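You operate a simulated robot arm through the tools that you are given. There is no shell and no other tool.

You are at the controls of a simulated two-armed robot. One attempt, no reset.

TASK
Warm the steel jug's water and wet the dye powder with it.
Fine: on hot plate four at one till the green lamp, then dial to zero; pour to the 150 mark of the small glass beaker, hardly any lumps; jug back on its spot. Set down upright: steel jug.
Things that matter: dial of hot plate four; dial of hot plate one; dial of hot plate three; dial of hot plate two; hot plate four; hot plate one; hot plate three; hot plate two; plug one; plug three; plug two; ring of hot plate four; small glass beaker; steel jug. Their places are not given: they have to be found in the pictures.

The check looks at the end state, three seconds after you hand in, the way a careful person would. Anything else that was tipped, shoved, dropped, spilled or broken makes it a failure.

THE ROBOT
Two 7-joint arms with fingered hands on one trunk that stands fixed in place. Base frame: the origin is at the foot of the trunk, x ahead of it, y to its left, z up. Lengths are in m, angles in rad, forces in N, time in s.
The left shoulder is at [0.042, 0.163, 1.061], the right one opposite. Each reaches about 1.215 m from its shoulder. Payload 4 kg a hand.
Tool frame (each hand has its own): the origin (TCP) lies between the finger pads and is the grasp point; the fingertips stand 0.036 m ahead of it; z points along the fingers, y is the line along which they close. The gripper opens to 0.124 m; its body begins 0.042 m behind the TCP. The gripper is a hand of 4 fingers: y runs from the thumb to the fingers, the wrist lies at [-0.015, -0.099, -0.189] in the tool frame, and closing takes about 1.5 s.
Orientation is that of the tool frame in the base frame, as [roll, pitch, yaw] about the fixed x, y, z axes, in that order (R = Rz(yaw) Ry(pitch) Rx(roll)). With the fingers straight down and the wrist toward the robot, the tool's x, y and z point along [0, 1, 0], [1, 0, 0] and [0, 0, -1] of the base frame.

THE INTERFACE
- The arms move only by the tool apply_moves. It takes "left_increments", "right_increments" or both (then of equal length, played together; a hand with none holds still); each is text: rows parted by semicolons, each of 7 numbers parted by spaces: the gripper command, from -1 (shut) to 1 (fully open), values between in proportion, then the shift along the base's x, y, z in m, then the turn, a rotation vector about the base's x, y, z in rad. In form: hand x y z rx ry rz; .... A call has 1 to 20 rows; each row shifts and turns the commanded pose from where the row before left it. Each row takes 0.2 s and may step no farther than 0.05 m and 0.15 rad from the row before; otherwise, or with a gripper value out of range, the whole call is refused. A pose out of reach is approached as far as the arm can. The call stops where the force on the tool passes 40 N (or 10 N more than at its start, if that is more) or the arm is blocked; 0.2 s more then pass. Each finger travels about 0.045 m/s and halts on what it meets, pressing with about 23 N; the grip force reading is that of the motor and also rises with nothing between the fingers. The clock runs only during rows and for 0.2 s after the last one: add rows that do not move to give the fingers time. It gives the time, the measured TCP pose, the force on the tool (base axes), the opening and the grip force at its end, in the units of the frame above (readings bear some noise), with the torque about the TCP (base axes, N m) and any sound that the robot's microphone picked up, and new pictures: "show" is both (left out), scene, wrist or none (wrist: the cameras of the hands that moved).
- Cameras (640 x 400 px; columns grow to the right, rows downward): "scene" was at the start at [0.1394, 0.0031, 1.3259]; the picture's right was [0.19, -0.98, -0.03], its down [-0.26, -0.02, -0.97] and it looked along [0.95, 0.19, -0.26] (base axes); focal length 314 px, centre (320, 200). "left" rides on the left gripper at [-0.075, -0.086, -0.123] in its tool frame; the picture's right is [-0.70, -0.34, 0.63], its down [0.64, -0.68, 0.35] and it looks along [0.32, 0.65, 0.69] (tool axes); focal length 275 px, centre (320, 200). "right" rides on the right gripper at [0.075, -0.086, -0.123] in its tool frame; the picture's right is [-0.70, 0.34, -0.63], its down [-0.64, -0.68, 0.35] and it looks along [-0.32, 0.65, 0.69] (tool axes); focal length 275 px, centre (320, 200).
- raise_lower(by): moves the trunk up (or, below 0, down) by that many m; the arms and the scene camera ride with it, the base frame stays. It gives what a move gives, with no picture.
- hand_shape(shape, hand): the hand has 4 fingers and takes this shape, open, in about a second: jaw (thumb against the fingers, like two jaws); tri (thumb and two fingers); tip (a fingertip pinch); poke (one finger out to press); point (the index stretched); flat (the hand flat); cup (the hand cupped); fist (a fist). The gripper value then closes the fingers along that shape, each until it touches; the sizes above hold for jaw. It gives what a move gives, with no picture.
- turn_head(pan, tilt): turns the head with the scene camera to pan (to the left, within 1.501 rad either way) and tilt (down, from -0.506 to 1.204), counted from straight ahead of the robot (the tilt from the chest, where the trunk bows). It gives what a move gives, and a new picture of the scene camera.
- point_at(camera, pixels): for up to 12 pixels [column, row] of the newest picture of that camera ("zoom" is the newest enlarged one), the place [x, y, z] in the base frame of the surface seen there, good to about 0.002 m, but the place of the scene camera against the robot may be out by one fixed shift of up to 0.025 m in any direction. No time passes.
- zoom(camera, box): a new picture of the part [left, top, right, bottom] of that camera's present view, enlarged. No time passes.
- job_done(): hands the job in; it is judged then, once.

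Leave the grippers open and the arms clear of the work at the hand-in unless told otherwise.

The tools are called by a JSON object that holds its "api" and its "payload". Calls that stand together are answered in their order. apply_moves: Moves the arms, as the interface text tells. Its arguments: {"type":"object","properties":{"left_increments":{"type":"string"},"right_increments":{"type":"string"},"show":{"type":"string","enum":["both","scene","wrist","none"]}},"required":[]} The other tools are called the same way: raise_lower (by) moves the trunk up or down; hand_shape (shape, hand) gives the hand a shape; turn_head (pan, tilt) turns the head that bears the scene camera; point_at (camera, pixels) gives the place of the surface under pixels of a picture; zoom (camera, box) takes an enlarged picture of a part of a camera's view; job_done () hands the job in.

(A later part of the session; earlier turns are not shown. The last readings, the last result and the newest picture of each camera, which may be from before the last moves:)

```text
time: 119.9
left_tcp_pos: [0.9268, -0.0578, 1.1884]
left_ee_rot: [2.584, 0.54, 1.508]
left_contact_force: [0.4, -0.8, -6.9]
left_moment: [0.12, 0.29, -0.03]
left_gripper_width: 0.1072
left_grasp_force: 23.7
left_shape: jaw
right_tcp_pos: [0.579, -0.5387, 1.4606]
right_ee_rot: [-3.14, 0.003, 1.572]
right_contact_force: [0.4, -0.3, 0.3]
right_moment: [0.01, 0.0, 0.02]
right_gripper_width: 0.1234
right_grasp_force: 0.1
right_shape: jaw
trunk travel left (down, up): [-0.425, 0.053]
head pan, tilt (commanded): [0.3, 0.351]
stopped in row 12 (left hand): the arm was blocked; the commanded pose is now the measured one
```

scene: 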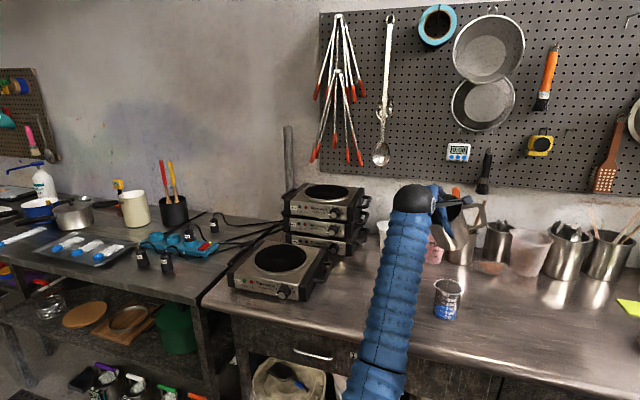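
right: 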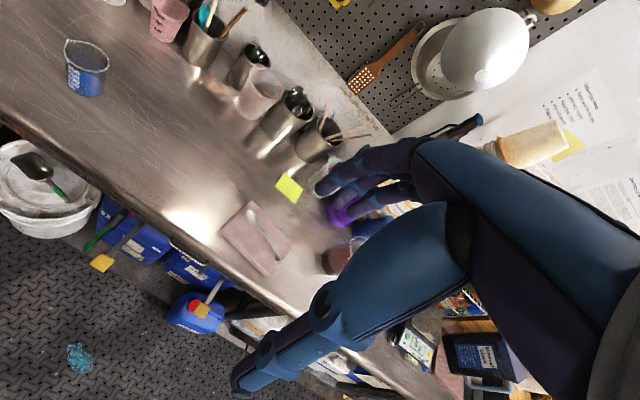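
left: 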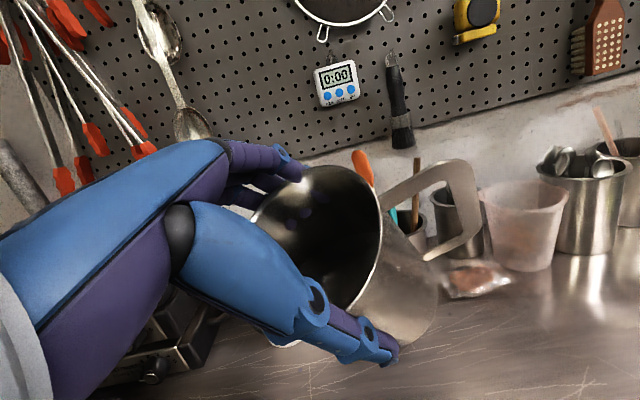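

It gets blocked near y≈-0.06 when the hand points sideways. Upright, though, the arm reached y=-0.27 easily. I'll return to upright, go to y≈-0.19, and then test a tilt purely in the arm's vertical plane, with the jug's top coming toward the robot. The current spout direction makes that safe up to about 45°.

{"api": "apply_moves", "payload": {"left_increments": "-1 0 0 0.002 0.0493 0.0479 -0.0082; -1 0 0 0.002 0.0493 0.0479 -0.0082; -1 -0.002 -0.004 0.002 0.0493 0.0479 -0.0082; -1 -0.002 -0.008 0.002 0.0493 0.0479 -0.0082; -1 -0.002 -0.01 0.002 0.0493 0.0479 -0.0082; -1 -0.003 -0.012 0.002 0.0493 0.0479 -0.0082; -1 -0.003 -0.015 0 0.0493 0.0479 -0.0082; -1 -0.003 -0.015 0 0.0493 0.0479 -0.0082; -1 -0.003 -0.015 0 0.0493 0.0479 -0.0082; -1 -0.003 -0.015 0 0.0493 0.0479 -0.0082; -1 -0.003 -0.015 0 0.049 0.0477 -0.0087; -1 -0.003 -0.015 0 0 0 0; -1 0 -0.008 0 0 0 0; -1 0 0 0 0 0 0; -1 0 0 0 0 0 0", "show": "scene"}}

```text
time: 123.1
left_tcp_pos: [0.8992, -0.1926, 1.2022]
left_ee_rot: [-3.141, 0.005, 1.568]
left_contact_force: [-0.7, -0.9, -7.5]
left_moment: [-0.04, 0.03, 0.03]
left_gripper_width: 0.1074
left_grasp_force: 22.5
left_shape: jaw
right_tcp_pos: [0.5778, -0.539, 1.4615]
right_ee_rot: [-3.14, -0.001, 1.571]
right_contact_force: [-0.5, -0.9, 0.2]
right_moment: [0.04, 0.03, -0.02]
right_gripper_width: 0.1236
right_grasp_force: 0.1
right_shape: jaw
trunk travel left (down, up): [-0.425, 0.053]
head pan, tilt (commanded): [0.3, 0.351]
```

scene: 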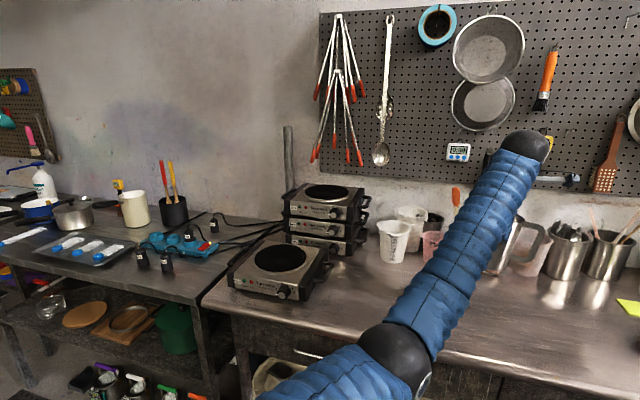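

Upright tracking is perfect at y=-0.193. Now the test tilt toward the robot about the y axis, 40°.

{"api": "apply_moves", "payload": {"left_increments": "-1 0 0 0 0 -0.03 0; -1 0 0 0 0 -0.05 0; -1 0 0 0 0 -0.06 0; -1 0 0 0 0 -0.06 0; -1 0 0 0 0 -0.06 0; -1 0 0 0 0 -0.06 0; -1 0 0 0 0 -0.06 0; -1 0 0 0 0 -0.06 0; -1 0 0 0 0 -0.06 0; -1 0 0 0 0 -0.06 0; -1 0 0 0 0 -0.06 0; -1 0 0 0 0 -0.05 0; -1 0 0 0 0 -0.03 0; -1 0 0 0 0 0 0; -1 0 0 0 0 0 0"}}

```text
time: 126.3
left_tcp_pos: [0.8984, -0.1929, 1.2024]
left_ee_rot: [2.438, 0.001, 1.566]
left_contact_force: [-0.9, -0.2, -7.0]
left_moment: [-0.04, 0.35, -0.03]
left_gripper_width: 0.1072
left_grasp_force: 22.8
left_shape: jaw
right_tcp_pos: [0.5781, -0.5379, 1.4613]
right_ee_rot: [-3.14, 0.002, 1.571]
right_contact_force: [-0.1, -0.4, -0.1]
right_moment: [-0.01, -0.05, 0.02]
right_gripper_width: 0.124
right_grasp_force: 0.0
right_shape: jaw
trunk travel left (down, up): [-0.425, 0.053]
head pan, tilt (commanded): [0.3, 0.351]
```

scene: 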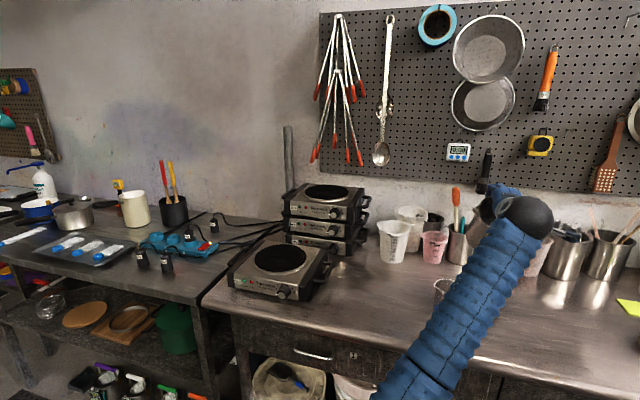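
left: 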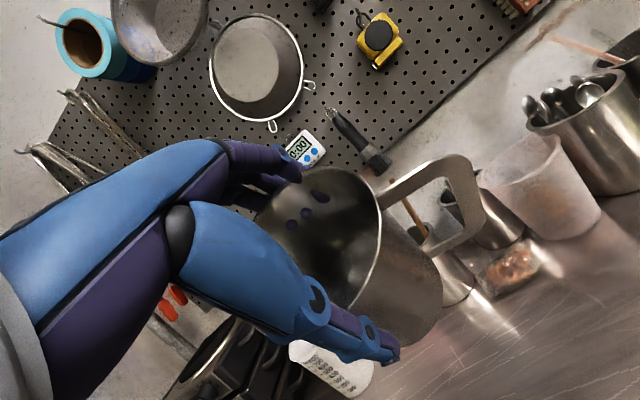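

Perfect tracking here (tilt 40° toward the robot). For the real pour, the spout must face the tilt direction without the thumb in the way, so the hand needs to be yawed about +35° around the jug's axis. I'll test that turn at the present tilt.

{"api": "apply_moves", "payload": {"left_increments": "-1 0 0 0 -0.05 0 0.06; -1 0 0 0 -0.0784 0 0.0934; -1 0 0 0 -0.0784 0 0.0934; -1 0 0 0 -0.0784 0 0.0934; -1 0 0 0 -0.0784 0 0.0934; -1 0 0 0 -0.028 0 0.033; -1 0 0 0 0 0 0; -1 0 0 0 0 0 0"}}

```text
time: 128.1
left_tcp_pos: [0.9072, -0.1758, 1.1961]
left_ee_rot: [2.526, 0.367, 2.072]
left_contact_force: [0.2, -0.7, -8.3]
left_moment: [-0.05, 0.33, 0.0]
left_gripper_width: 0.1068
left_grasp_force: 22.9
left_shape: jaw
right_tcp_pos: [0.5779, -0.5384, 1.4624]
right_ee_rot: [-3.14, 0.0, 1.57]
right_contact_force: [0.6, 0.0, 0.2]
right_moment: [0.0, 0.02, -0.02]
right_gripper_width: 0.1241
right_grasp_force: 0.2
right_shape: jaw
trunk travel left (down, up): [-0.425, 0.053]
head pan, tilt (commanded): [0.3, 0.351]
```

scene: 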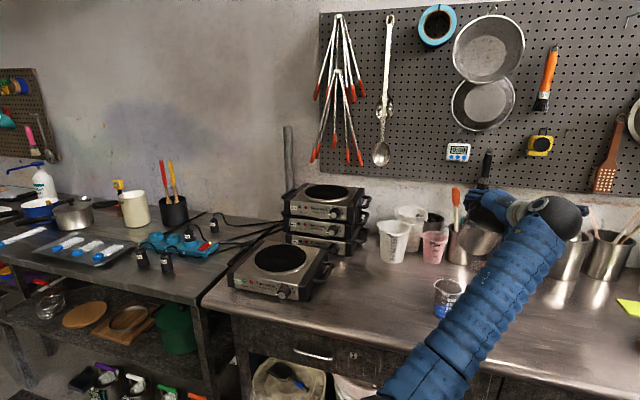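
left: 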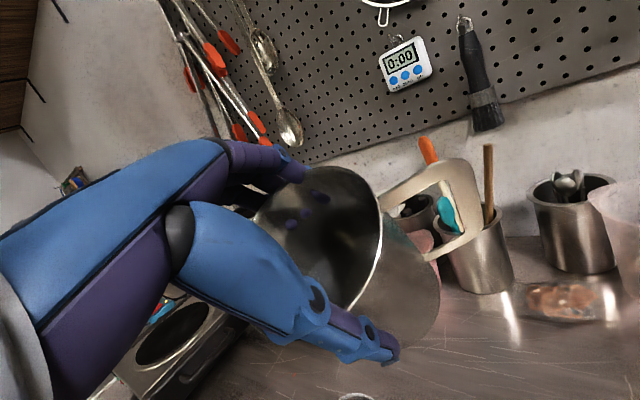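

Here the hand drifts by about 2 cm, so a +35° yaw is too far at this place. The opposite yaw puts the wrist further left, which suits the left arm. I'll turn the hand the other way around the jug's axis, to about -60°, keeping the 40° tilt, and check tracking.

{"api": "apply_moves", "payload": {"left_increments": "-1 0 0 0 0.05 0 -0.06; -1 0 0 0 0.0784 0 -0.0934; -1 0 0 0 0.0784 0 -0.0934; -1 0 0 0 0.0784 0 -0.0934; -1 0 0 0 0.0784 0 -0.0934; -1 0 0 0 0.0784 0 -0.0934; -1 0 0 0 0.0784 0 -0.0934; -1 0 0 0 0.0784 0 -0.0934; -1 0 0 0 0.0784 0 -0.0934; -1 0 0 0 0 0 0; -1 0 0 0 0 0 0"}}

```text
time: 130.5
left_tcp_pos: [0.8981, -0.1938, 1.2021]
left_ee_rot: [2.493, -0.278, 1.215]
left_contact_force: [-0.1, 0.1, -6.9]
left_moment: [0.01, 0.35, -0.01]
left_gripper_width: 0.1068
left_grasp_force: 23.0
left_shape: jaw
right_tcp_pos: [0.5785, -0.5386, 1.4619]
right_ee_rot: [-3.139, 0.001, 1.573]
right_contact_force: [0.6, -0.2, 0.2]
right_moment: [-0.03, 0.01, 0.02]
right_gripper_width: 0.1239
right_grasp_force: 0.0
right_shape: jaw
trunk travel left (down, up): [-0.425, 0.053]
head pan, tilt (commanded): [0.3, 0.351]
```

scene: 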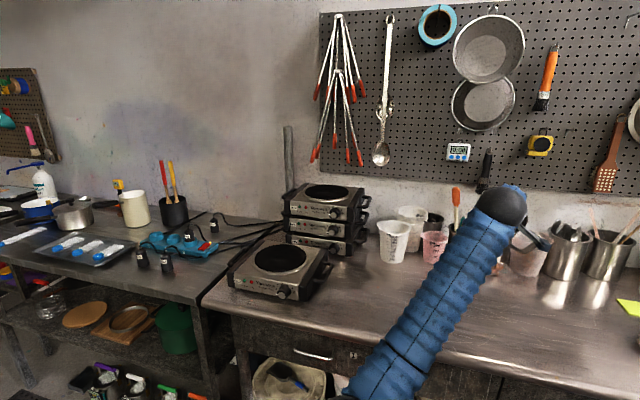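
left: 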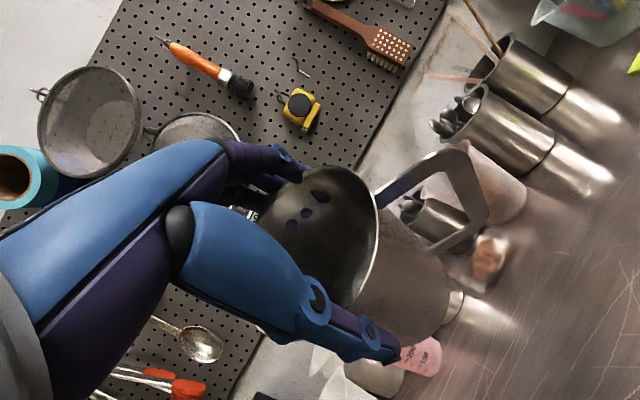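

Tracking is perfect at about -26° yaw. I'll continue to about -66°.

{"api": "apply_moves", "payload": {"left_increments": "-1 0 0 0 0.0784 0 -0.0934; -1 0 0 0 0.0784 0 -0.0934; -1 0 0 0 0.0784 0 -0.0934; -1 0 0 0 0.0784 0 -0.0934; -1 0 0 0 0.0784 0 -0.0934; -1 0 0 0 0.0568 0 -0.0678; -1 0 0 0 0 0 0; -1 0 0 0 0 0 0"}}

```text
time: 132.3
left_tcp_pos: [0.8987, -0.1933, 1.2019]
left_ee_rot: [2.806, -0.62, 0.535]
left_contact_force: [0.4, -0.5, -7.4]
left_moment: [0.05, 0.31, -0.02]
left_gripper_width: 0.1071
left_grasp_force: 23.1
left_shape: jaw
right_tcp_pos: [0.5774, -0.5375, 1.461]
right_ee_rot: [-3.141, 0.0, 1.57]
right_contact_force: [-1.0, 1.0, -0.3]
right_moment: [-0.01, -0.01, 0.0]
right_gripper_width: 0.1238
right_grasp_force: 0.0
right_shape: jaw
trunk travel left (down, up): [-0.425, 0.053]
head pan, tilt (commanded): [0.3, 0.351]
```

scene: 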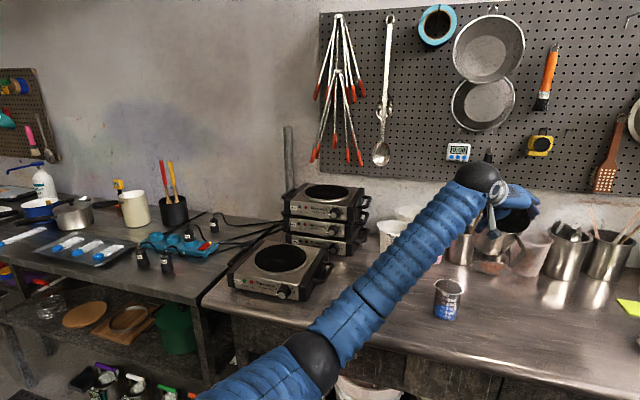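
left: 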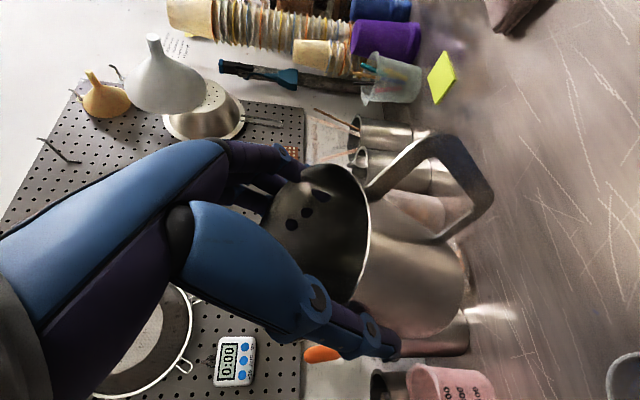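

Perfect tracking at -66° yaw with the jug tilted 40° toward the robot, so that is the arm posture to pour in. It needs the jug held with its spout on the other side of the hand, so I must set it down and regrasp. I'll bring the jug upright first.

{"api": "apply_moves", "payload": {"left_increments": "-1 0 0 0 0 0.03 0; -1 0 0 0 0 0.05 0; -1 0 0 0 0 0.07 0; -1 0 0 0 0 0.07 0; -1 0 0 0 0 0.07 0; -1 0 0 0 0 0.07 0; -1 0 0 0 0 0.07 0; -1 0 0 0 0 0.07 0; -1 0 0 0 0 0.07 0; -1 0 0 0 0 0.07 0; -1 0 0 0 0 0.04 0; -1 0 0 0 0 0.02 0; -1 0.002 0.01 0 0 0 0; -1 0.002 0.02 0 0 0 0; -1 0.002 0.03 0 0 0 0; -1 0.002 0.03 0 0 0 0; -1 0.002 0.03 0 0 0 0; -1 0.002 0.03 0 0 0 0; -1 0.002 0.03 0 0 0 0; -1 0.002 0.03 0 0 0 0"}}

```text
time: 136.5
left_tcp_pos: [0.9189, 0.015, 1.2009]
left_ee_rot: [3.14, 0.008, 0.427]
left_contact_force: [0.2, 0.4, -7.3]
left_moment: [0.04, 0.07, 0.0]
left_gripper_width: 0.1074
left_grasp_force: 22.9
left_shape: jaw
right_tcp_pos: [0.5766, -0.5388, 1.463]
right_ee_rot: [-3.139, 0.001, 1.569]
right_contact_force: [-0.2, 0.0, -0.7]
right_moment: [0.01, 0.02, 0.01]
right_gripper_width: 0.1237
right_grasp_force: 0.0
right_shape: jaw
trunk travel left (down, up): [-0.425, 0.053]
head pan, tilt (commanded): [0.3, 0.351]
```

scene: 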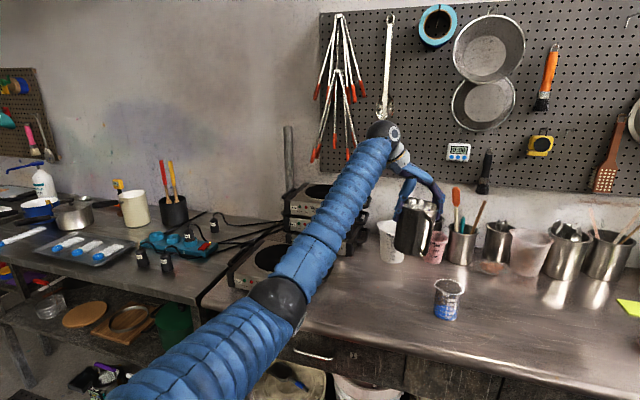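
left: 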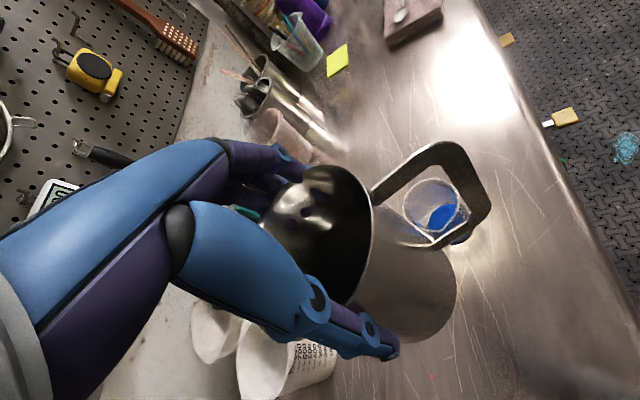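

Upright again at yaw -66° (the jug leans a few degrees in the fingers). I'll carry it to its free spot and turn further to about -90° to test the yaw range.

{"api": "apply_moves", "payload": {"left_increments": "-1 0.001 0.025 0 0 0 -0.06; -1 0.002 0.025 0 0 0 -0.08; -1 0.002 0.025 0 0 0 -0.09; -1 0.002 0.02 0 0 0 -0.09; -1 0.002 0.01 0 0 0 -0.07; -1 0 0.003 0 0 0 -0.04; -1 0 0 0 0 0 0; -1 0 0 0 0 0 0"}}

{"api": "zoom", "payload": {"camera": "scene", "box": [310, 130, 470, 290]}}

```text
time: 138.3
left_tcp_pos: [0.926, 0.1237, 1.201]
left_ee_rot: [3.14, 0.006, -0.003]
left_contact_force: [0.7, -0.9, -6.9]
left_moment: [0.02, -0.03, 0.04]
left_gripper_width: 0.1076
left_grasp_force: 22.9
left_shape: jaw
right_tcp_pos: [0.5779, -0.539, 1.4619]
right_ee_rot: [-3.14, 0.0, 1.571]
right_contact_force: [0.2, 0.9, -0.4]
right_moment: [0.03, 0.01, 0.05]
right_gripper_width: 0.1236
right_grasp_force: 0.0
right_shape: jaw
trunk travel left (down, up): [-0.425, 0.053]
head pan, tilt (commanded): [0.3, 0.351]
```

scene: 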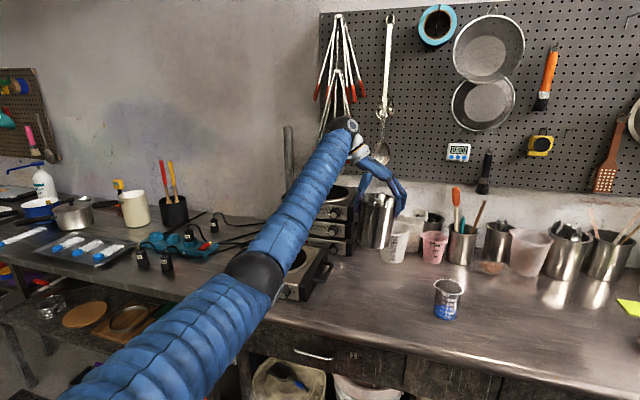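
left: 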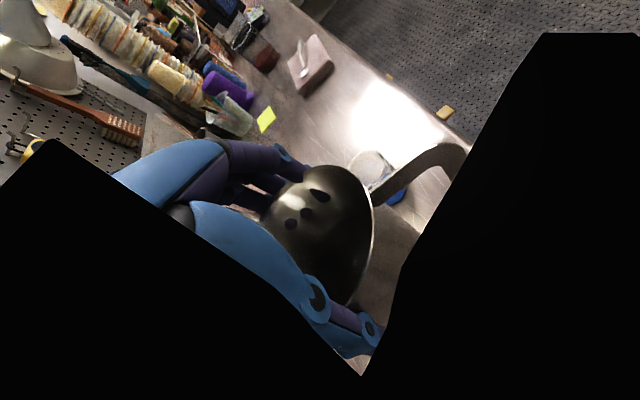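

```text
2.50 times, centred on (390, 210) of scene
```

zoom: 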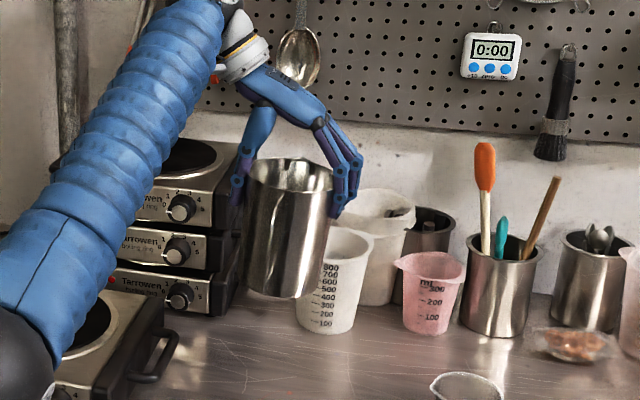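

Yaw -90° tracks perfectly. I'll try another -25°, to reduce how far the other way I must turn for the regrasp.

{"api": "apply_moves", "payload": {"left_increments": "-1 0 0 0 0 0 -0.06; -1 0 0 0 0 0 -0.09; -1 0 0 0 0 0 -0.09; -1 0 0 0 0 0 -0.09; -1 0 0 0 0 0 -0.07; -1 0 0 0 0 0 -0.04; -1 0 0 0 0 0 0; -1 0 0 0 0 0 0", "show": "scene"}}

{"api": "zoom", "payload": {"camera": "scene", "box": [310, 130, 470, 290]}}

```text
time: 140.1
left_tcp_pos: [0.9229, 0.125, 1.2008]
left_ee_rot: [3.139, 0.007, -0.443]
left_contact_force: [0.0, -0.7, -7.2]
left_moment: [0.0, -0.04, 0.0]
left_gripper_width: 0.1076
left_grasp_force: 22.8
left_shape: jaw
right_tcp_pos: [0.5782, -0.5372, 1.4618]
right_ee_rot: [-3.139, 0.001, 1.57]
right_contact_force: [0.0, 0.5, 0.4]
right_moment: [0.01, 0.03, -0.02]
right_gripper_width: 0.1238
right_grasp_force: 0.1
right_shape: jaw
trunk travel left (down, up): [-0.425, 0.053]
head pan, tilt (commanded): [0.3, 0.351]
```

scene: 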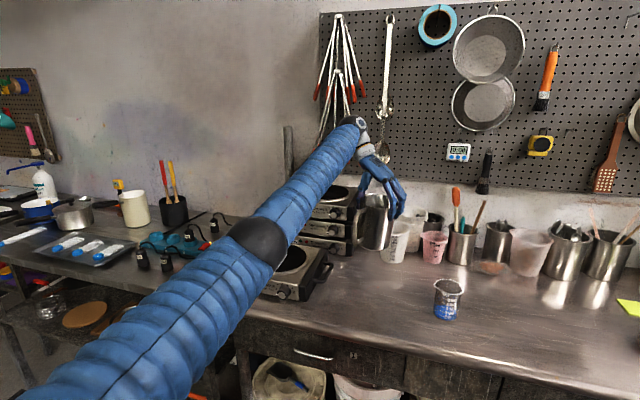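

```text
2.50 times, centred on (390, 210) of scene
```

zoom: 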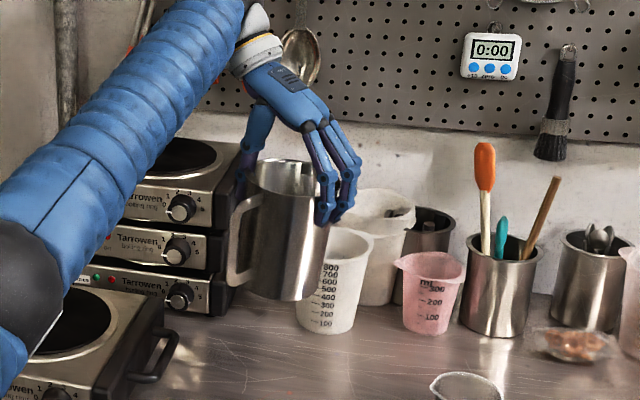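

Still perfect at -115°, and the elbow has swung out to the left. One more -25° to see.

{"api": "apply_moves", "payload": {"left_increments": "-1 0 0 0 0 0 -0.06; -1 0 0 0 0 0 -0.09; -1 0 0 0 0 0 -0.09; -1 0 0 0 0 0 -0.09; -1 0 0 0 0 0 -0.07; -1 0 0 0 0 0 -0.04; -1 0 0 0 0 0 0; -1 0 0 0 0 0 0", "show": "scene"}}

{"api": "zoom", "payload": {"camera": "scene", "box": [310, 130, 470, 290]}}

```text
time: 141.9
left_tcp_pos: [0.9172, 0.1178, 1.1967]
left_ee_rot: [3.134, 0.014, -0.851]
left_contact_force: [-0.3, -0.3, -7.3]
left_moment: [-0.03, -0.03, -0.01]
left_gripper_width: 0.1078
left_grasp_force: 23.3
left_shape: jaw
left hand out of reach, approached as far as the arm can: row 5, 6
right_tcp_pos: [0.579, -0.5366, 1.463]
right_ee_rot: [-3.14, 0.001, 1.571]
right_contact_force: [-0.8, -0.7, 0.0]
right_moment: [-0.05, -0.03, -0.01]
right_gripper_width: 0.1237
right_grasp_force: 0.1
right_shape: jaw
trunk travel left (down, up): [-0.425, 0.053]
head pan, tilt (commanded): [0.3, 0.351]
```

scene: 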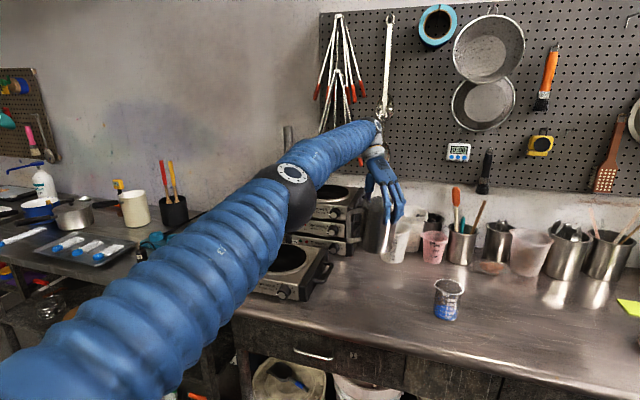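

```text
2.50 times, centred on (390, 210) of scene
```

zoom: 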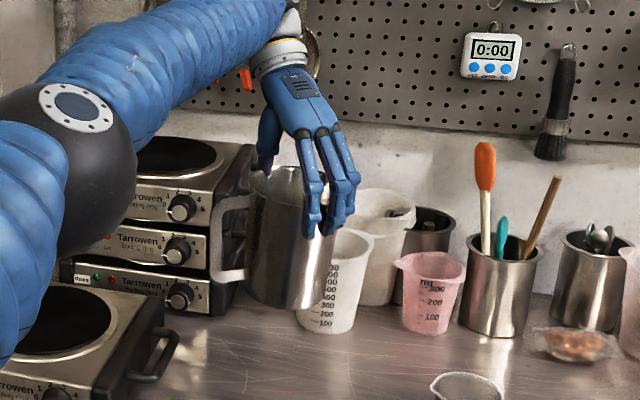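

-139° is just at the edge of reach. That is plenty: the spout now points at about -53°. I'll back off the yaw slightly (+0.1 rad) and lower the jug onto the free table area here.

{"api": "apply_moves", "payload": {"left_increments": "-1 -0.003 -0.003 0 0 0 0.06; -1 0 0 -0.02 0 0 0.06; -1 0 0 -0.03 0 0 0; -1 0 0 -0.03 0 0 0; -1 0 0 -0.03 0 0 0; -1 0 0 -0.03 0 0 0; -1 0 0 -0.02 0 0 0; -1 0 0 -0.01 0 0 0; -1 0 0 0 0 0 0; -1 0 0 0 0 0 0", "show": "scene"}}

{"api": "zoom", "payload": {"camera": "scene", "box": [310, 170, 470, 320]}}

```text
time: 144.1
left_tcp_pos: [0.9134, 0.1136, 1.026]
left_ee_rot: [3.139, 0.007, -0.764]
left_contact_force: [-0.3, 0.4, -8.0]
left_moment: [0.0, 0.01, 0.0]
left_gripper_width: 0.1074
left_grasp_force: 23.2
left_shape: jaw
right_tcp_pos: [0.5784, -0.537, 1.462]
right_ee_rot: [-3.14, 0.0, 1.57]
right_contact_force: [-0.2, -0.7, 0.2]
right_moment: [0.0, -0.03, 0.0]
right_gripper_width: 0.124
right_grasp_force: 0.2
right_shape: jaw
trunk travel left (down, up): [-0.425, 0.053]
head pan, tilt (commanded): [0.3, 0.351]
```

scene: 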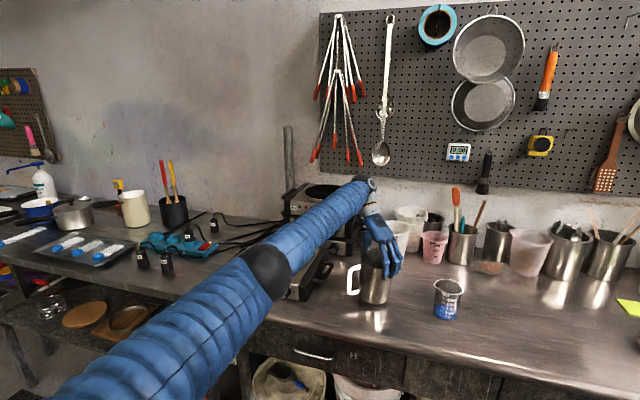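

```text
2.67 times, centred on (390, 245) of scene
```

zoom: 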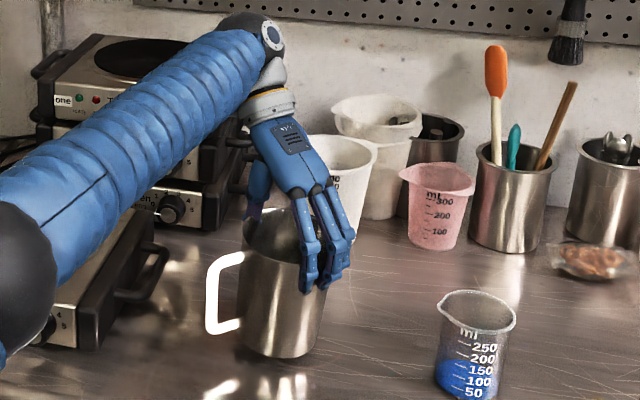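

I'll check the elbow's clearance over hot plate four before lowering the rest of the way.

{"api": "point_at", "payload": {"camera": "scene", "pixels": [[265, 270], [280, 285], [300, 255], [330, 225], [250, 300], [285, 292]]}}

```text
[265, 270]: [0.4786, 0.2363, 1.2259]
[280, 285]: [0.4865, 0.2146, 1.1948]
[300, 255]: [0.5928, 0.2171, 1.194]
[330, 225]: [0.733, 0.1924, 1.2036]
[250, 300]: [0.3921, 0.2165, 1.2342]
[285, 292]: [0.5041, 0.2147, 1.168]
```

The elbow and forearm are well above everything (z≈1.2). I'll lower the last ~22 mm, slowly at the end.

{"api": "apply_moves", "payload": {"left_increments": "-1 0 0 -0.006 0 0 0; -1 0 0 -0.006 0 0 0; -1 0 0 -0.003 0 0 0; -1 0 0 -0.0015 0 0 0; -1 0 0 -0.0015 0 0 0; -1 0 0 -0.0015 0 0 0; -1 0 0 0 0 0 0", "show": "none"}}

```text
time: 145.7
left_tcp_pos: [0.9136, 0.1149, 1.0117]
left_ee_rot: [3.14, 0.004, -0.765]
left_contact_force: [5.3, 4.5, 26.1]
left_moment: [-0.48, 0.35, 0.0]
left_gripper_width: 0.1059
left_grasp_force: 23.3
left_shape: jaw
right_tcp_pos: [0.5759, -0.5382, 1.464]
right_ee_rot: [3.139, 0.0, 1.57]
right_contact_force: [-0.6, 0.5, -0.1]
right_moment: [0.0, 0.02, 0.01]
right_gripper_width: 0.124
right_grasp_force: 0.0
right_shape: jaw
trunk travel left (down, up): [-0.425, 0.053]
head pan, tilt (commanded): [0.3, 0.351]
```

It is touching down (26 N). I'll raise 2 mm to relieve the load, then open very gradually so the jug settles flat.

{"api": "apply_moves", "payload": {"left_increments": "-1 0 0 0.001 0 0 0; -1 0 0 0.001 0 0 0; 0.66 0 0 0 0 0 0; 0.68 0 0 0 0 0 0; 0.7 0 0 0 0 0 0; 0.72 0 0 0 0 0 0; 0.74 0 0 0 0 0 0; 0.76 0 0 0 0 0 0; 0.78 0 0 0 0 0 0; 0.82 0 0 0 0 0 0; 0.9 0 0 0 0 0 0; 1 0 0 0 0 0 0; 1 0 0 0 0 0 0"}}

{"api": "zoom", "payload": {"camera": "scene", "box": [310, 170, 470, 320]}}

```text
time: 148.5
left_tcp_pos: [0.9145, 0.1164, 1.0092]
left_ee_rot: [3.141, 0.007, -0.764]
left_contact_force: [0.6, 1.2, -0.2]
left_moment: [-0.04, -0.01, 0.01]
left_gripper_width: 0.1238
left_grasp_force: 0.0
left_shape: jaw
right_tcp_pos: [0.5782, -0.5382, 1.4622]
right_ee_rot: [3.141, 0.0, 1.57]
right_contact_force: [0.1, -1.1, 0.7]
right_moment: [0.0, 0.03, 0.03]
right_gripper_width: 0.1238
right_grasp_force: 0.1
right_shape: jaw
trunk travel left (down, up): [-0.425, 0.053]
head pan, tilt (commanded): [0.3, 0.351]
```

scene: 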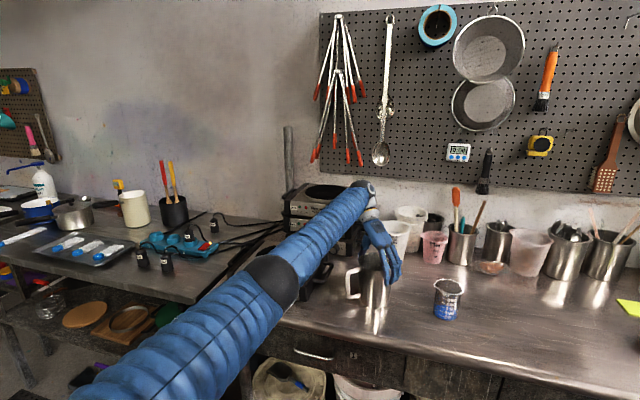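
left: 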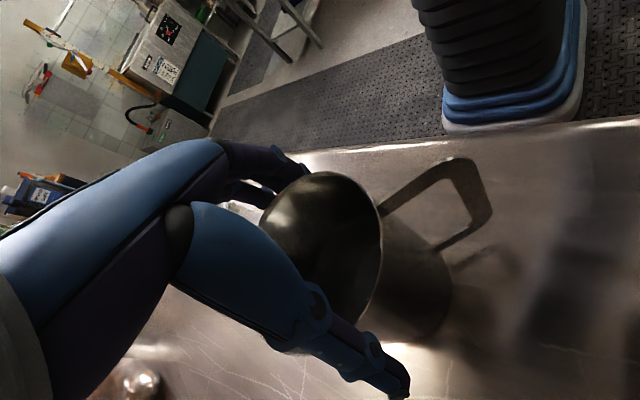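

```text
2.67 times, centred on (390, 245) of scene
```

zoom: 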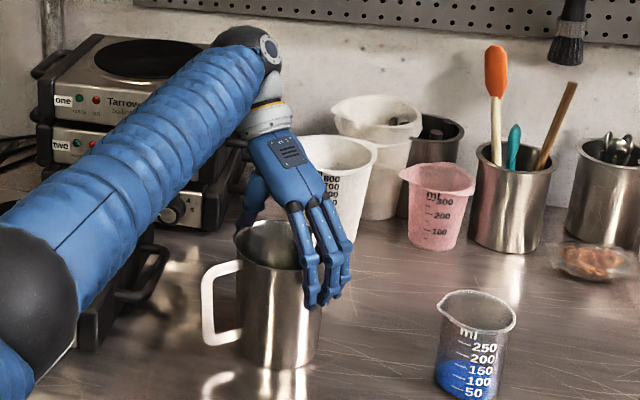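

The jug stands flat on the table. I'll raise the hand straight up and then turn it back the other way for the new grasp.

{"api": "apply_moves", "payload": {"left_increments": "1 0 0 0.01 0 0 0; 1 0 0 0.03 0 0 0; 1 0 0 0.04 0 0 0; 1 0 0 0.04 0 0 0; 1 0 0 0.04 0 0 0.1; 1 0 0 0.03 0 0 0.14; 1 0 0 0 0 0 0.148; 1 0 0 0 0 0 0.148; 1 0 0 0 0 0 0.148; 1 0 0 0 0 0 0.148; 1 0 0 0 0 0 0.148; 1 0 0 0 0 0 0.148; 1 0 0 0 0 0 0.148; 1 0 0 0 0 0 0.148; 1 0 0 0 0 0 0.148; 1 0 0 0 0 0 0.148; 1 0 0 0 0 0 0.148; 1 0 0 0 0 0 0.148; 1 0 0 0 0 0 0.148; 1 0 0 0 0 0 0"}}

```text
time: 152.7
left_tcp_pos: [0.9147, 0.1157, 1.2011]
left_ee_rot: [-3.141, 0.007, 1.403]
left_contact_force: [-0.6, 0.3, 0.9]
left_moment: [0.01, 0.0, -0.03]
left_gripper_width: 0.1241
left_grasp_force: 0.0
left_shape: jaw
right_tcp_pos: [0.5782, -0.5385, 1.4619]
right_ee_rot: [-3.141, 0.001, 1.57]
right_contact_force: [-1.1, -0.6, -0.1]
right_moment: [-0.01, 0.03, -0.01]
right_gripper_width: 0.1236
right_grasp_force: 0.0
right_shape: jaw
trunk travel left (down, up): [-0.425, 0.053]
head pan, tilt (commanded): [0.3, 0.351]
```

scene: 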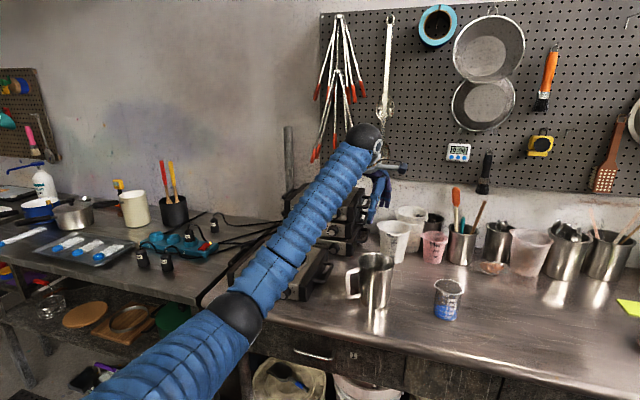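
left: 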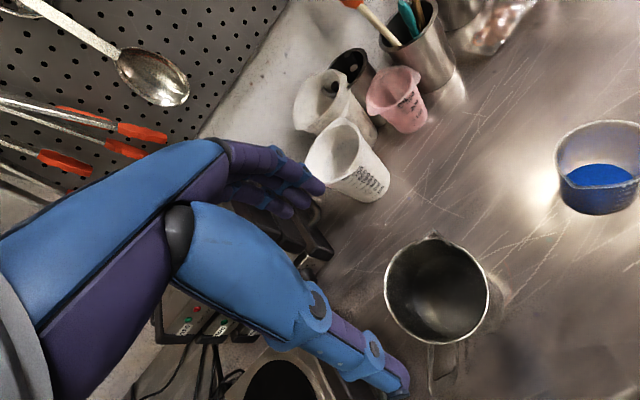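

I'll measure the jug in this view: rim centre, handle and spout direction.

{"api": "zoom", "payload": {"camera": "left", "box": [350, 210, 530, 400]}}

{"api": "point_at", "payload": {"camera": "left", "pixels": [[386, 290], [393, 262], [412, 245], [470, 258], [487, 290], [480, 320], [455, 342], [420, 343], [396, 322], [432, 372], [434, 238], [445, 372]]}}

```text
2.11 times, centred on (440, 305) of left
```

zoom: 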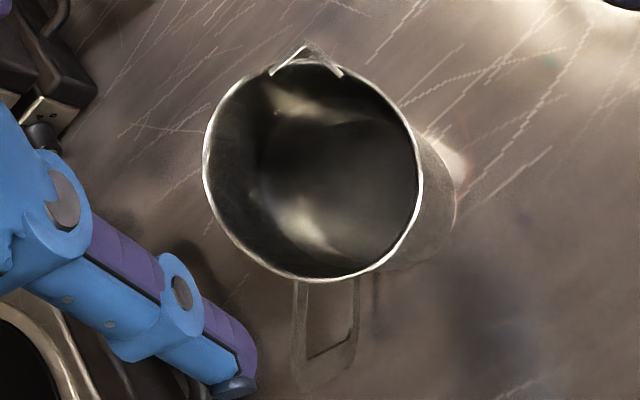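

```text
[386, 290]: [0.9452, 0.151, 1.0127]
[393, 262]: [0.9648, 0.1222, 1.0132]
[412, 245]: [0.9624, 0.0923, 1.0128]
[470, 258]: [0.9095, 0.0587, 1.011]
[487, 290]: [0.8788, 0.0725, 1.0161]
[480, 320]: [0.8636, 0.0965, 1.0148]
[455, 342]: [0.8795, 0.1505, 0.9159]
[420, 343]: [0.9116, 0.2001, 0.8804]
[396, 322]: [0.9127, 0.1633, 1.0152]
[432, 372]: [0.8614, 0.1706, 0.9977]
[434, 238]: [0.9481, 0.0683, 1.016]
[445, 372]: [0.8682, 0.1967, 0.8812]
```

The jug's centre is (0.914, 0.111), spout heading -50°, handle 131°. The new grasp should be perpendicular with the spout on the other side of the hand, i.e. yaw about +45°. I'll turn the hand there above the jug and check reach.

{"api": "apply_moves", "payload": {"left_increments": "1 0 0 0 0 0 0.136; 1 0 0 0 0 0 0.136; 1 0 0 0 0 0 0.136; 1 0 0 0 0 0 0.136; 1 0 0 0 0 0 0.136; 1 0 0 0 0 0 0.136; 1 0 0 0 0 0 0.136; 1 0 0 0 0 0 0; 1 0 0 0 0 0 0"}}

```text
time: 154.7
left_tcp_pos: [0.9146, 0.1155, 1.1999]
left_ee_rot: [3.14, 0.004, 2.353]
left_contact_force: [1.3, -0.2, -0.7]
left_moment: [-0.03, 0.01, -0.01]
left_gripper_width: 0.1235
left_grasp_force: 0.0
left_shape: jaw
right_tcp_pos: [0.5769, -0.5381, 1.4621]
right_ee_rot: [3.141, 0.0, 1.571]
right_contact_force: [0.1, 0.3, 0.9]
right_moment: [0.0, 0.03, -0.01]
right_gripper_width: 0.1239
right_grasp_force: 0.0
right_shape: jaw
trunk travel left (down, up): [-0.425, 0.053]
head pan, tilt (commanded): [0.3, 0.351]
```

scene: 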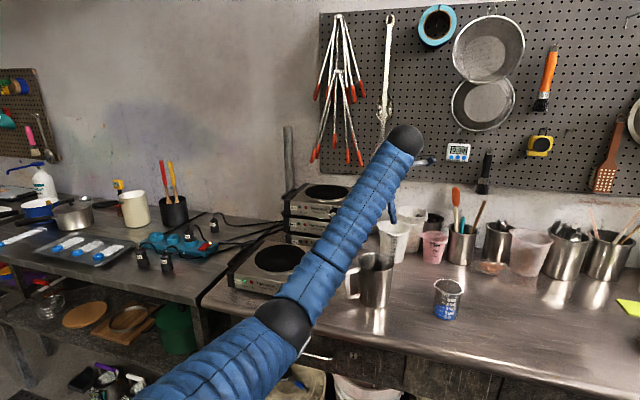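
left: 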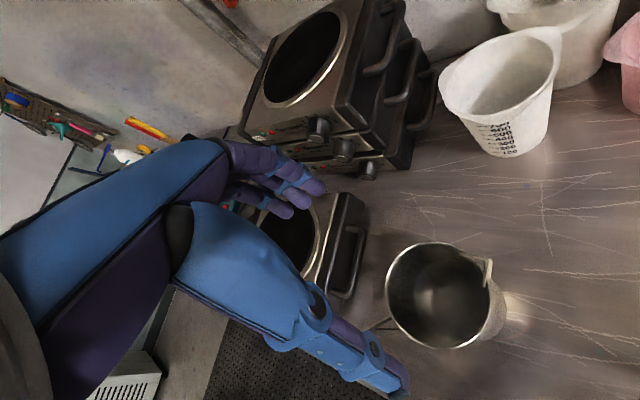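

Yaw +45° is reached exactly. I'll shift so the jug sits centred between thumb and fingers and descend to just above the rim region, then check the force.

{"api": "apply_moves", "payload": {"left_increments": "1 -0.0056 -0.0095 0 0 0 0; 1 0 0 -0.03 0 0 0; 1 0 0 -0.04 0 0 0; 1 0 0 -0.04 0 0 0; 1 0 0 -0.03 0 0 0; 1 0 0 -0.03 0 0 0; 1 0 0 -0.015 0 0 0; 1 0 0 -0.01 0 0 0; 1 0 0 0 0 0 0; 1 0 0 0 0 0 0"}}

{"api": "zoom", "payload": {"camera": "scene", "box": [310, 170, 470, 320]}}

```text
time: 156.9
left_tcp_pos: [0.909, 0.1062, 1.0053]
left_ee_rot: [3.139, 0.006, 2.35]
left_contact_force: [1.5, -0.5, 0.7]
left_moment: [-0.03, 0.05, 0.0]
left_gripper_width: 0.1241
left_grasp_force: 0.0
left_shape: jaw
right_tcp_pos: [0.5763, -0.5386, 1.462]
right_ee_rot: [-3.141, 0.001, 1.572]
right_contact_force: [0.1, 0.3, -0.1]
right_moment: [-0.01, 0.0, -0.01]
right_gripper_width: 0.1238
right_grasp_force: 0.1
right_shape: jaw
trunk travel left (down, up): [-0.425, 0.053]
head pan, tilt (commanded): [0.3, 0.351]
```

scene: 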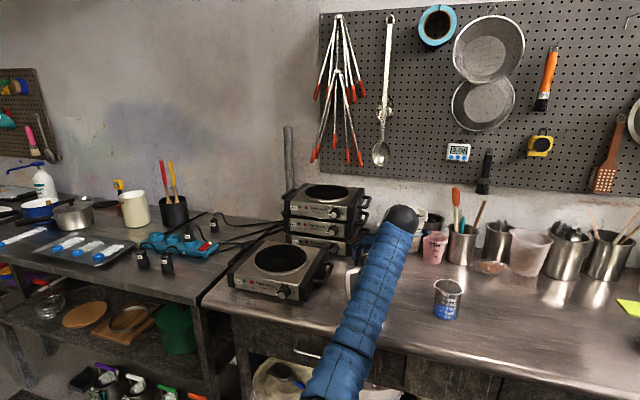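
left: 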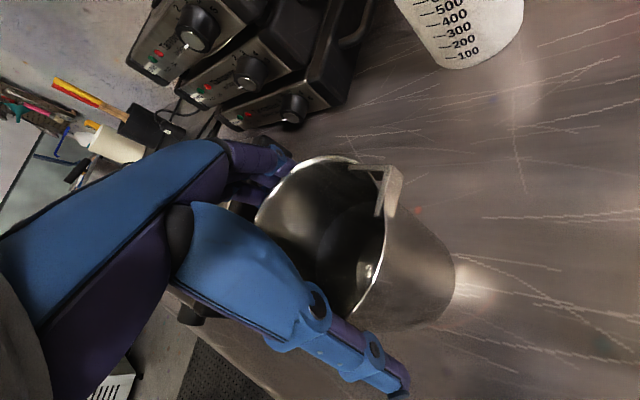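

```text
2.67 times, centred on (390, 245) of scene
```

zoom: 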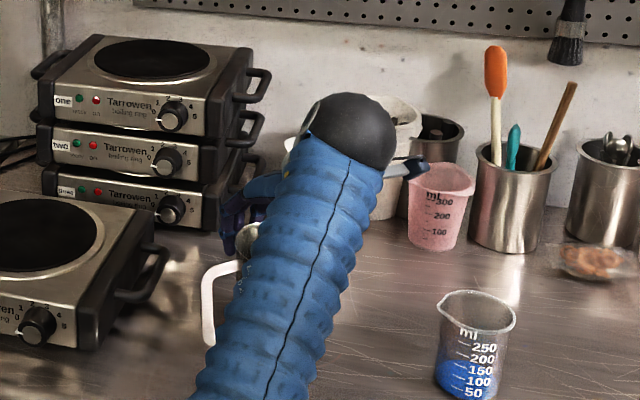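

No contact at 1.005. I'll go a bit deeper for a firmer hold, 3 mm at a time.

{"api": "apply_moves", "payload": {"left_increments": "1 0 0 -0.003 0 0 0; 1 0 0 -0.003 0 0 0; 1 0 0 -0.003 0 0 0; 1 0 0 0 0 0 0", "show": "none"}}

```text
time: 157.9
left_tcp_pos: [0.9079, 0.106, 0.9968]
left_ee_rot: [3.139, 0.009, 2.351]
left_contact_force: [1.3, -2.3, 8.0]
left_moment: [-0.03, 0.05, 0.01]
left_gripper_width: 0.1238
left_grasp_force: 0.0
left_shape: jaw
right_tcp_pos: [0.5767, -0.5387, 1.4628]
right_ee_rot: [3.142, 0.001, 1.572]
right_contact_force: [0.0, -0.4, -0.9]
right_moment: [-0.01, -0.02, 0.0]
right_gripper_width: 0.1239
right_grasp_force: 0.1
right_shape: jaw
trunk travel left (down, up): [-0.425, 0.053]
head pan, tilt (commanded): [0.3, 0.351]
```

8 N of contact at 0.997. I'll raise 3 mm and close here.

{"api": "apply_moves", "payload": {"left_increments": "1 0 0 0.003 0 0 0; 0.85 0 0 0 0 0 0; 0.7 0 0 0 0 0 0; 0.3 0 0 0 0 0 0; -1 0 0 0 0 0 0; -1 0 0 0 0 0 0; -1 0 0 0 0 0 0; -1 0 0 0 0 0 0; -1 0 0 0 0 0 0"}}

{"api": "zoom", "payload": {"camera": "left", "box": [220, 130, 500, 380]}}

```text
time: 159.9
left_tcp_pos: [0.9087, 0.1061, 0.9986]
left_ee_rot: [3.141, 0.006, 2.353]
left_contact_force: [-1.5, -1.6, -0.7]
left_moment: [0.01, 0.04, 0.0]
left_gripper_width: 0.1081
left_grasp_force: 22.8
left_shape: jaw
right_tcp_pos: [0.578, -0.5386, 1.4616]
right_ee_rot: [-3.142, 0.0, 1.569]
right_contact_force: [0.9, -0.8, 0.2]
right_moment: [-0.01, -0.01, 0.01]
right_gripper_width: 0.1235
right_grasp_force: 0.1
right_shape: jaw
trunk travel left (down, up): [-0.425, 0.053]
head pan, tilt (commanded): [0.3, 0.351]
```

scene: 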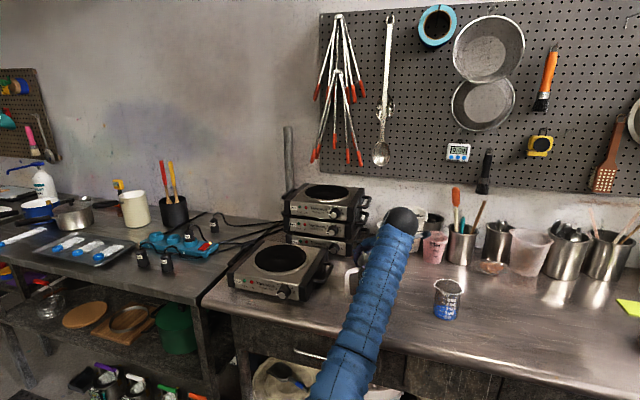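
left: 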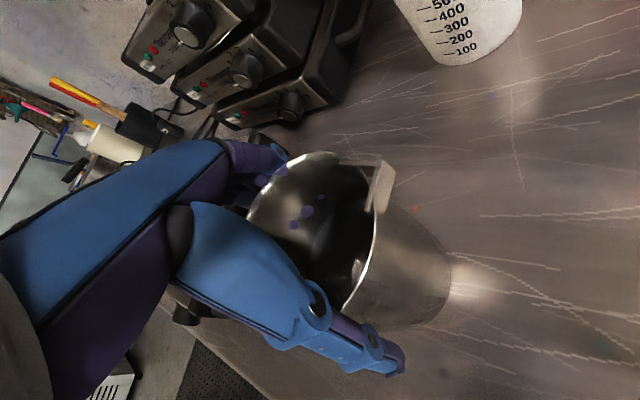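

```text
1.60 times, centred on (360, 255) of left
```

zoom: 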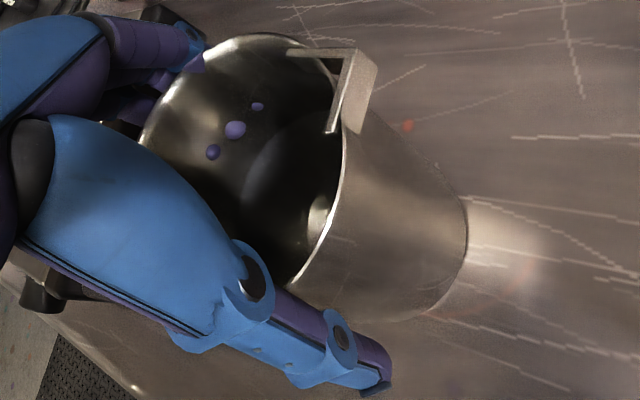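

Gripped (0.108). The spout is now on the camera side, so I can watch it while pouring. I'll measure the rim and spout relative to the TCP.

{"api": "point_at", "payload": {"camera": "zoom", "pixels": [[341, 170], [325, 222], [300, 272], [250, 36], [215, 48], [180, 75], [374, 60], [350, 55], [330, 130], [372, 72], [290, 48], [365, 100]]}}

```text
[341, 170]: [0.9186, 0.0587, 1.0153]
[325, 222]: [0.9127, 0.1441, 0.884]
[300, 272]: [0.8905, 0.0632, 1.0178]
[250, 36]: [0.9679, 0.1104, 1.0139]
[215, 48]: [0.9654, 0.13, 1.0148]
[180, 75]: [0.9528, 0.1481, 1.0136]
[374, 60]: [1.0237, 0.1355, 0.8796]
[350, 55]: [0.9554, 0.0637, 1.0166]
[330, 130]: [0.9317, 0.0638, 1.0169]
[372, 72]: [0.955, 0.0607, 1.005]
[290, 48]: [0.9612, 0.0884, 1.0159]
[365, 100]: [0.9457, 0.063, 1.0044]
```

The jug's axis is 0.008 ahead of the TCP along the closing direction, and the spout tip is 0.062 out on the −x tool side and 0.0155 above the TCP. I'll re-measure the beaker precisely with the right wrist camera.

{"api": "zoom", "payload": {"camera": "right", "box": [45, 30, 125, 105]}}

{"api": "point_at", "payload": {"camera": "zoom", "pixels": [[176, 90], [178, 118], [190, 145], [215, 172], [237, 184], [265, 196], [320, 206], [372, 207], [400, 198], [416, 180], [419, 155], [408, 130]]}}

{"api": "point_at", "payload": {"camera": "zoom", "pixels": [[185, 42], [230, 43], [290, 55], [340, 75], [385, 105], [175, 105], [183, 130], [395, 200], [410, 190], [225, 325], [290, 342], [360, 340]]}}

```text
5.33 times, centred on (85, 68) of right
```

zoom: 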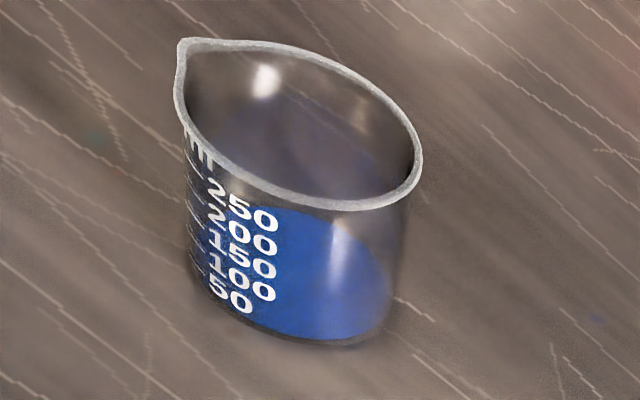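

```text
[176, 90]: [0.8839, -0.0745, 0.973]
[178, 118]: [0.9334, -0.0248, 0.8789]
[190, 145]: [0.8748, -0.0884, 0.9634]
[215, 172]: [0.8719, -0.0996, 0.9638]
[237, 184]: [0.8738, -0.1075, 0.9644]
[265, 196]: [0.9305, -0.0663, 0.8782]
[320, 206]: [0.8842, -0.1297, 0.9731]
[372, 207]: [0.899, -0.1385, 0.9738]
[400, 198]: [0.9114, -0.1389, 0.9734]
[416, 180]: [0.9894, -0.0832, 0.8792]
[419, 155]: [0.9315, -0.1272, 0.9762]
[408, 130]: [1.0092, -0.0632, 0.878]
```

```text
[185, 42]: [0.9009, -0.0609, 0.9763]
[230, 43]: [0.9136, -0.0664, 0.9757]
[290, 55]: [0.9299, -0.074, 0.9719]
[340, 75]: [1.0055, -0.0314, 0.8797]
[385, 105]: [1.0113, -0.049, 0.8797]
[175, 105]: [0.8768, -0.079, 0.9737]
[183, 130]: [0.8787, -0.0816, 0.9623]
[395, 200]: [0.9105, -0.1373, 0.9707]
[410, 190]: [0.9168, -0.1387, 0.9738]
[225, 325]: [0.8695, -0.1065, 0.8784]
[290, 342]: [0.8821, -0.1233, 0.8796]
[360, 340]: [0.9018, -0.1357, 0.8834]
```

The beaker's centre is now (0.906, -0.1025), rim radius 0.0365, rim z≈0.975 (shifted about 1 cm, upright). I'll check the positions of the cups behind, since the jug's bottom will extend forward to about x≈1.06 while pouring.

{"api": "point_at", "payload": {"camera": "scene", "pixels": [[433, 250], [434, 232], [462, 245], [462, 228], [490, 266], [495, 240], [395, 245], [425, 225]]}}

{"api": "zoom", "payload": {"camera": "scene", "box": [380, 180, 540, 320]}}

```text
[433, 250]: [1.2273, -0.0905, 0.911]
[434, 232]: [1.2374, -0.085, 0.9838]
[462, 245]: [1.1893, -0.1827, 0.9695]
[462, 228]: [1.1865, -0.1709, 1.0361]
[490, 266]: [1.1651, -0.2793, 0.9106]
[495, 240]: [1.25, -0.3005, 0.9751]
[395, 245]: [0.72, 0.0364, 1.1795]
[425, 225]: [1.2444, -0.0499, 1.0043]
```

```text
2.86 times, centred on (460, 250) of scene
```

zoom: 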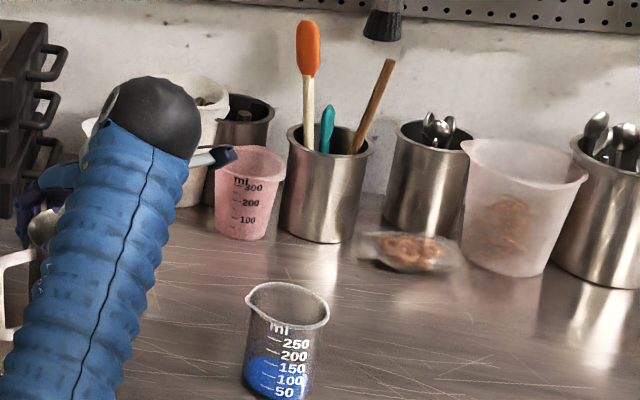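

The cups are at x≥1.19, so there is room. I'll lift the jug 0.19 and start turning toward -85° yaw.

{"api": "apply_moves", "payload": {"left_increments": "-1 0 0 0.004 0 0 0; -1 0 0 0.01 0 0 0; -1 0 0 0.025 0 0 0; -1 0 0 0.035 0 0 0; -1 0 0 0.04 0 0 0; -1 0 0 0.035 0 0 0; -1 0 0 0.025 0 0 -0.04; -1 0 0 0.016 0 0 -0.08; -1 0 0 0 0 0 -0.12; -1 0 0 0 0 0 -0.13; -1 0 0 0 0 0 -0.13; -1 0 0 0 0 0 -0.13; -1 0 0 0 0 0 -0.13; -1 0 0 0 0 0 -0.13; -1 0 0 0 0 0 -0.13; -1 0 0 0 0 0 -0.13; -1 0 0 0 0 0 -0.13; -1 0 0 0 0 0 -0.13; -1 0 0 0 0 0 -0.13; -1 0 0 0 0 0 -0.1", "show": "scene"}}

```text
time: 164.1
left_tcp_pos: [0.9089, 0.1061, 1.189]
left_ee_rot: [3.14, 0.005, 0.71]
left_contact_force: [-0.4, -0.5, -8.1]
left_moment: [0.05, 0.09, -0.04]
left_gripper_width: 0.1087
left_grasp_force: 23.2
left_shape: jaw
right_tcp_pos: [0.5788, -0.5383, 1.4624]
right_ee_rot: [-3.14, 0.001, 1.57]
right_contact_force: [-0.2, -0.5, 0.1]
right_moment: [-0.04, -0.04, 0.01]
right_gripper_width: 0.1237
right_grasp_force: 0.0
right_shape: jaw
trunk travel left (down, up): [-0.425, 0.053]
head pan, tilt (commanded): [0.3, 0.351]
```

scene: 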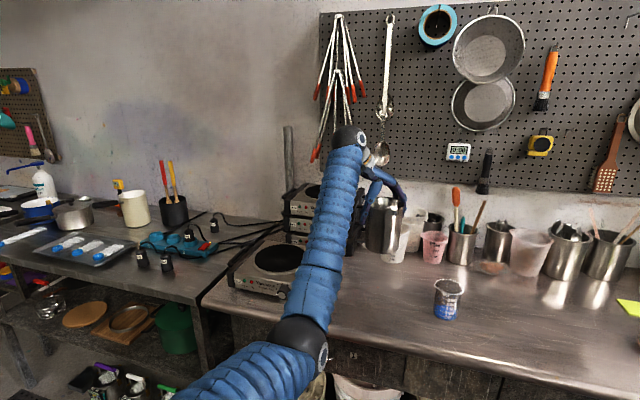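

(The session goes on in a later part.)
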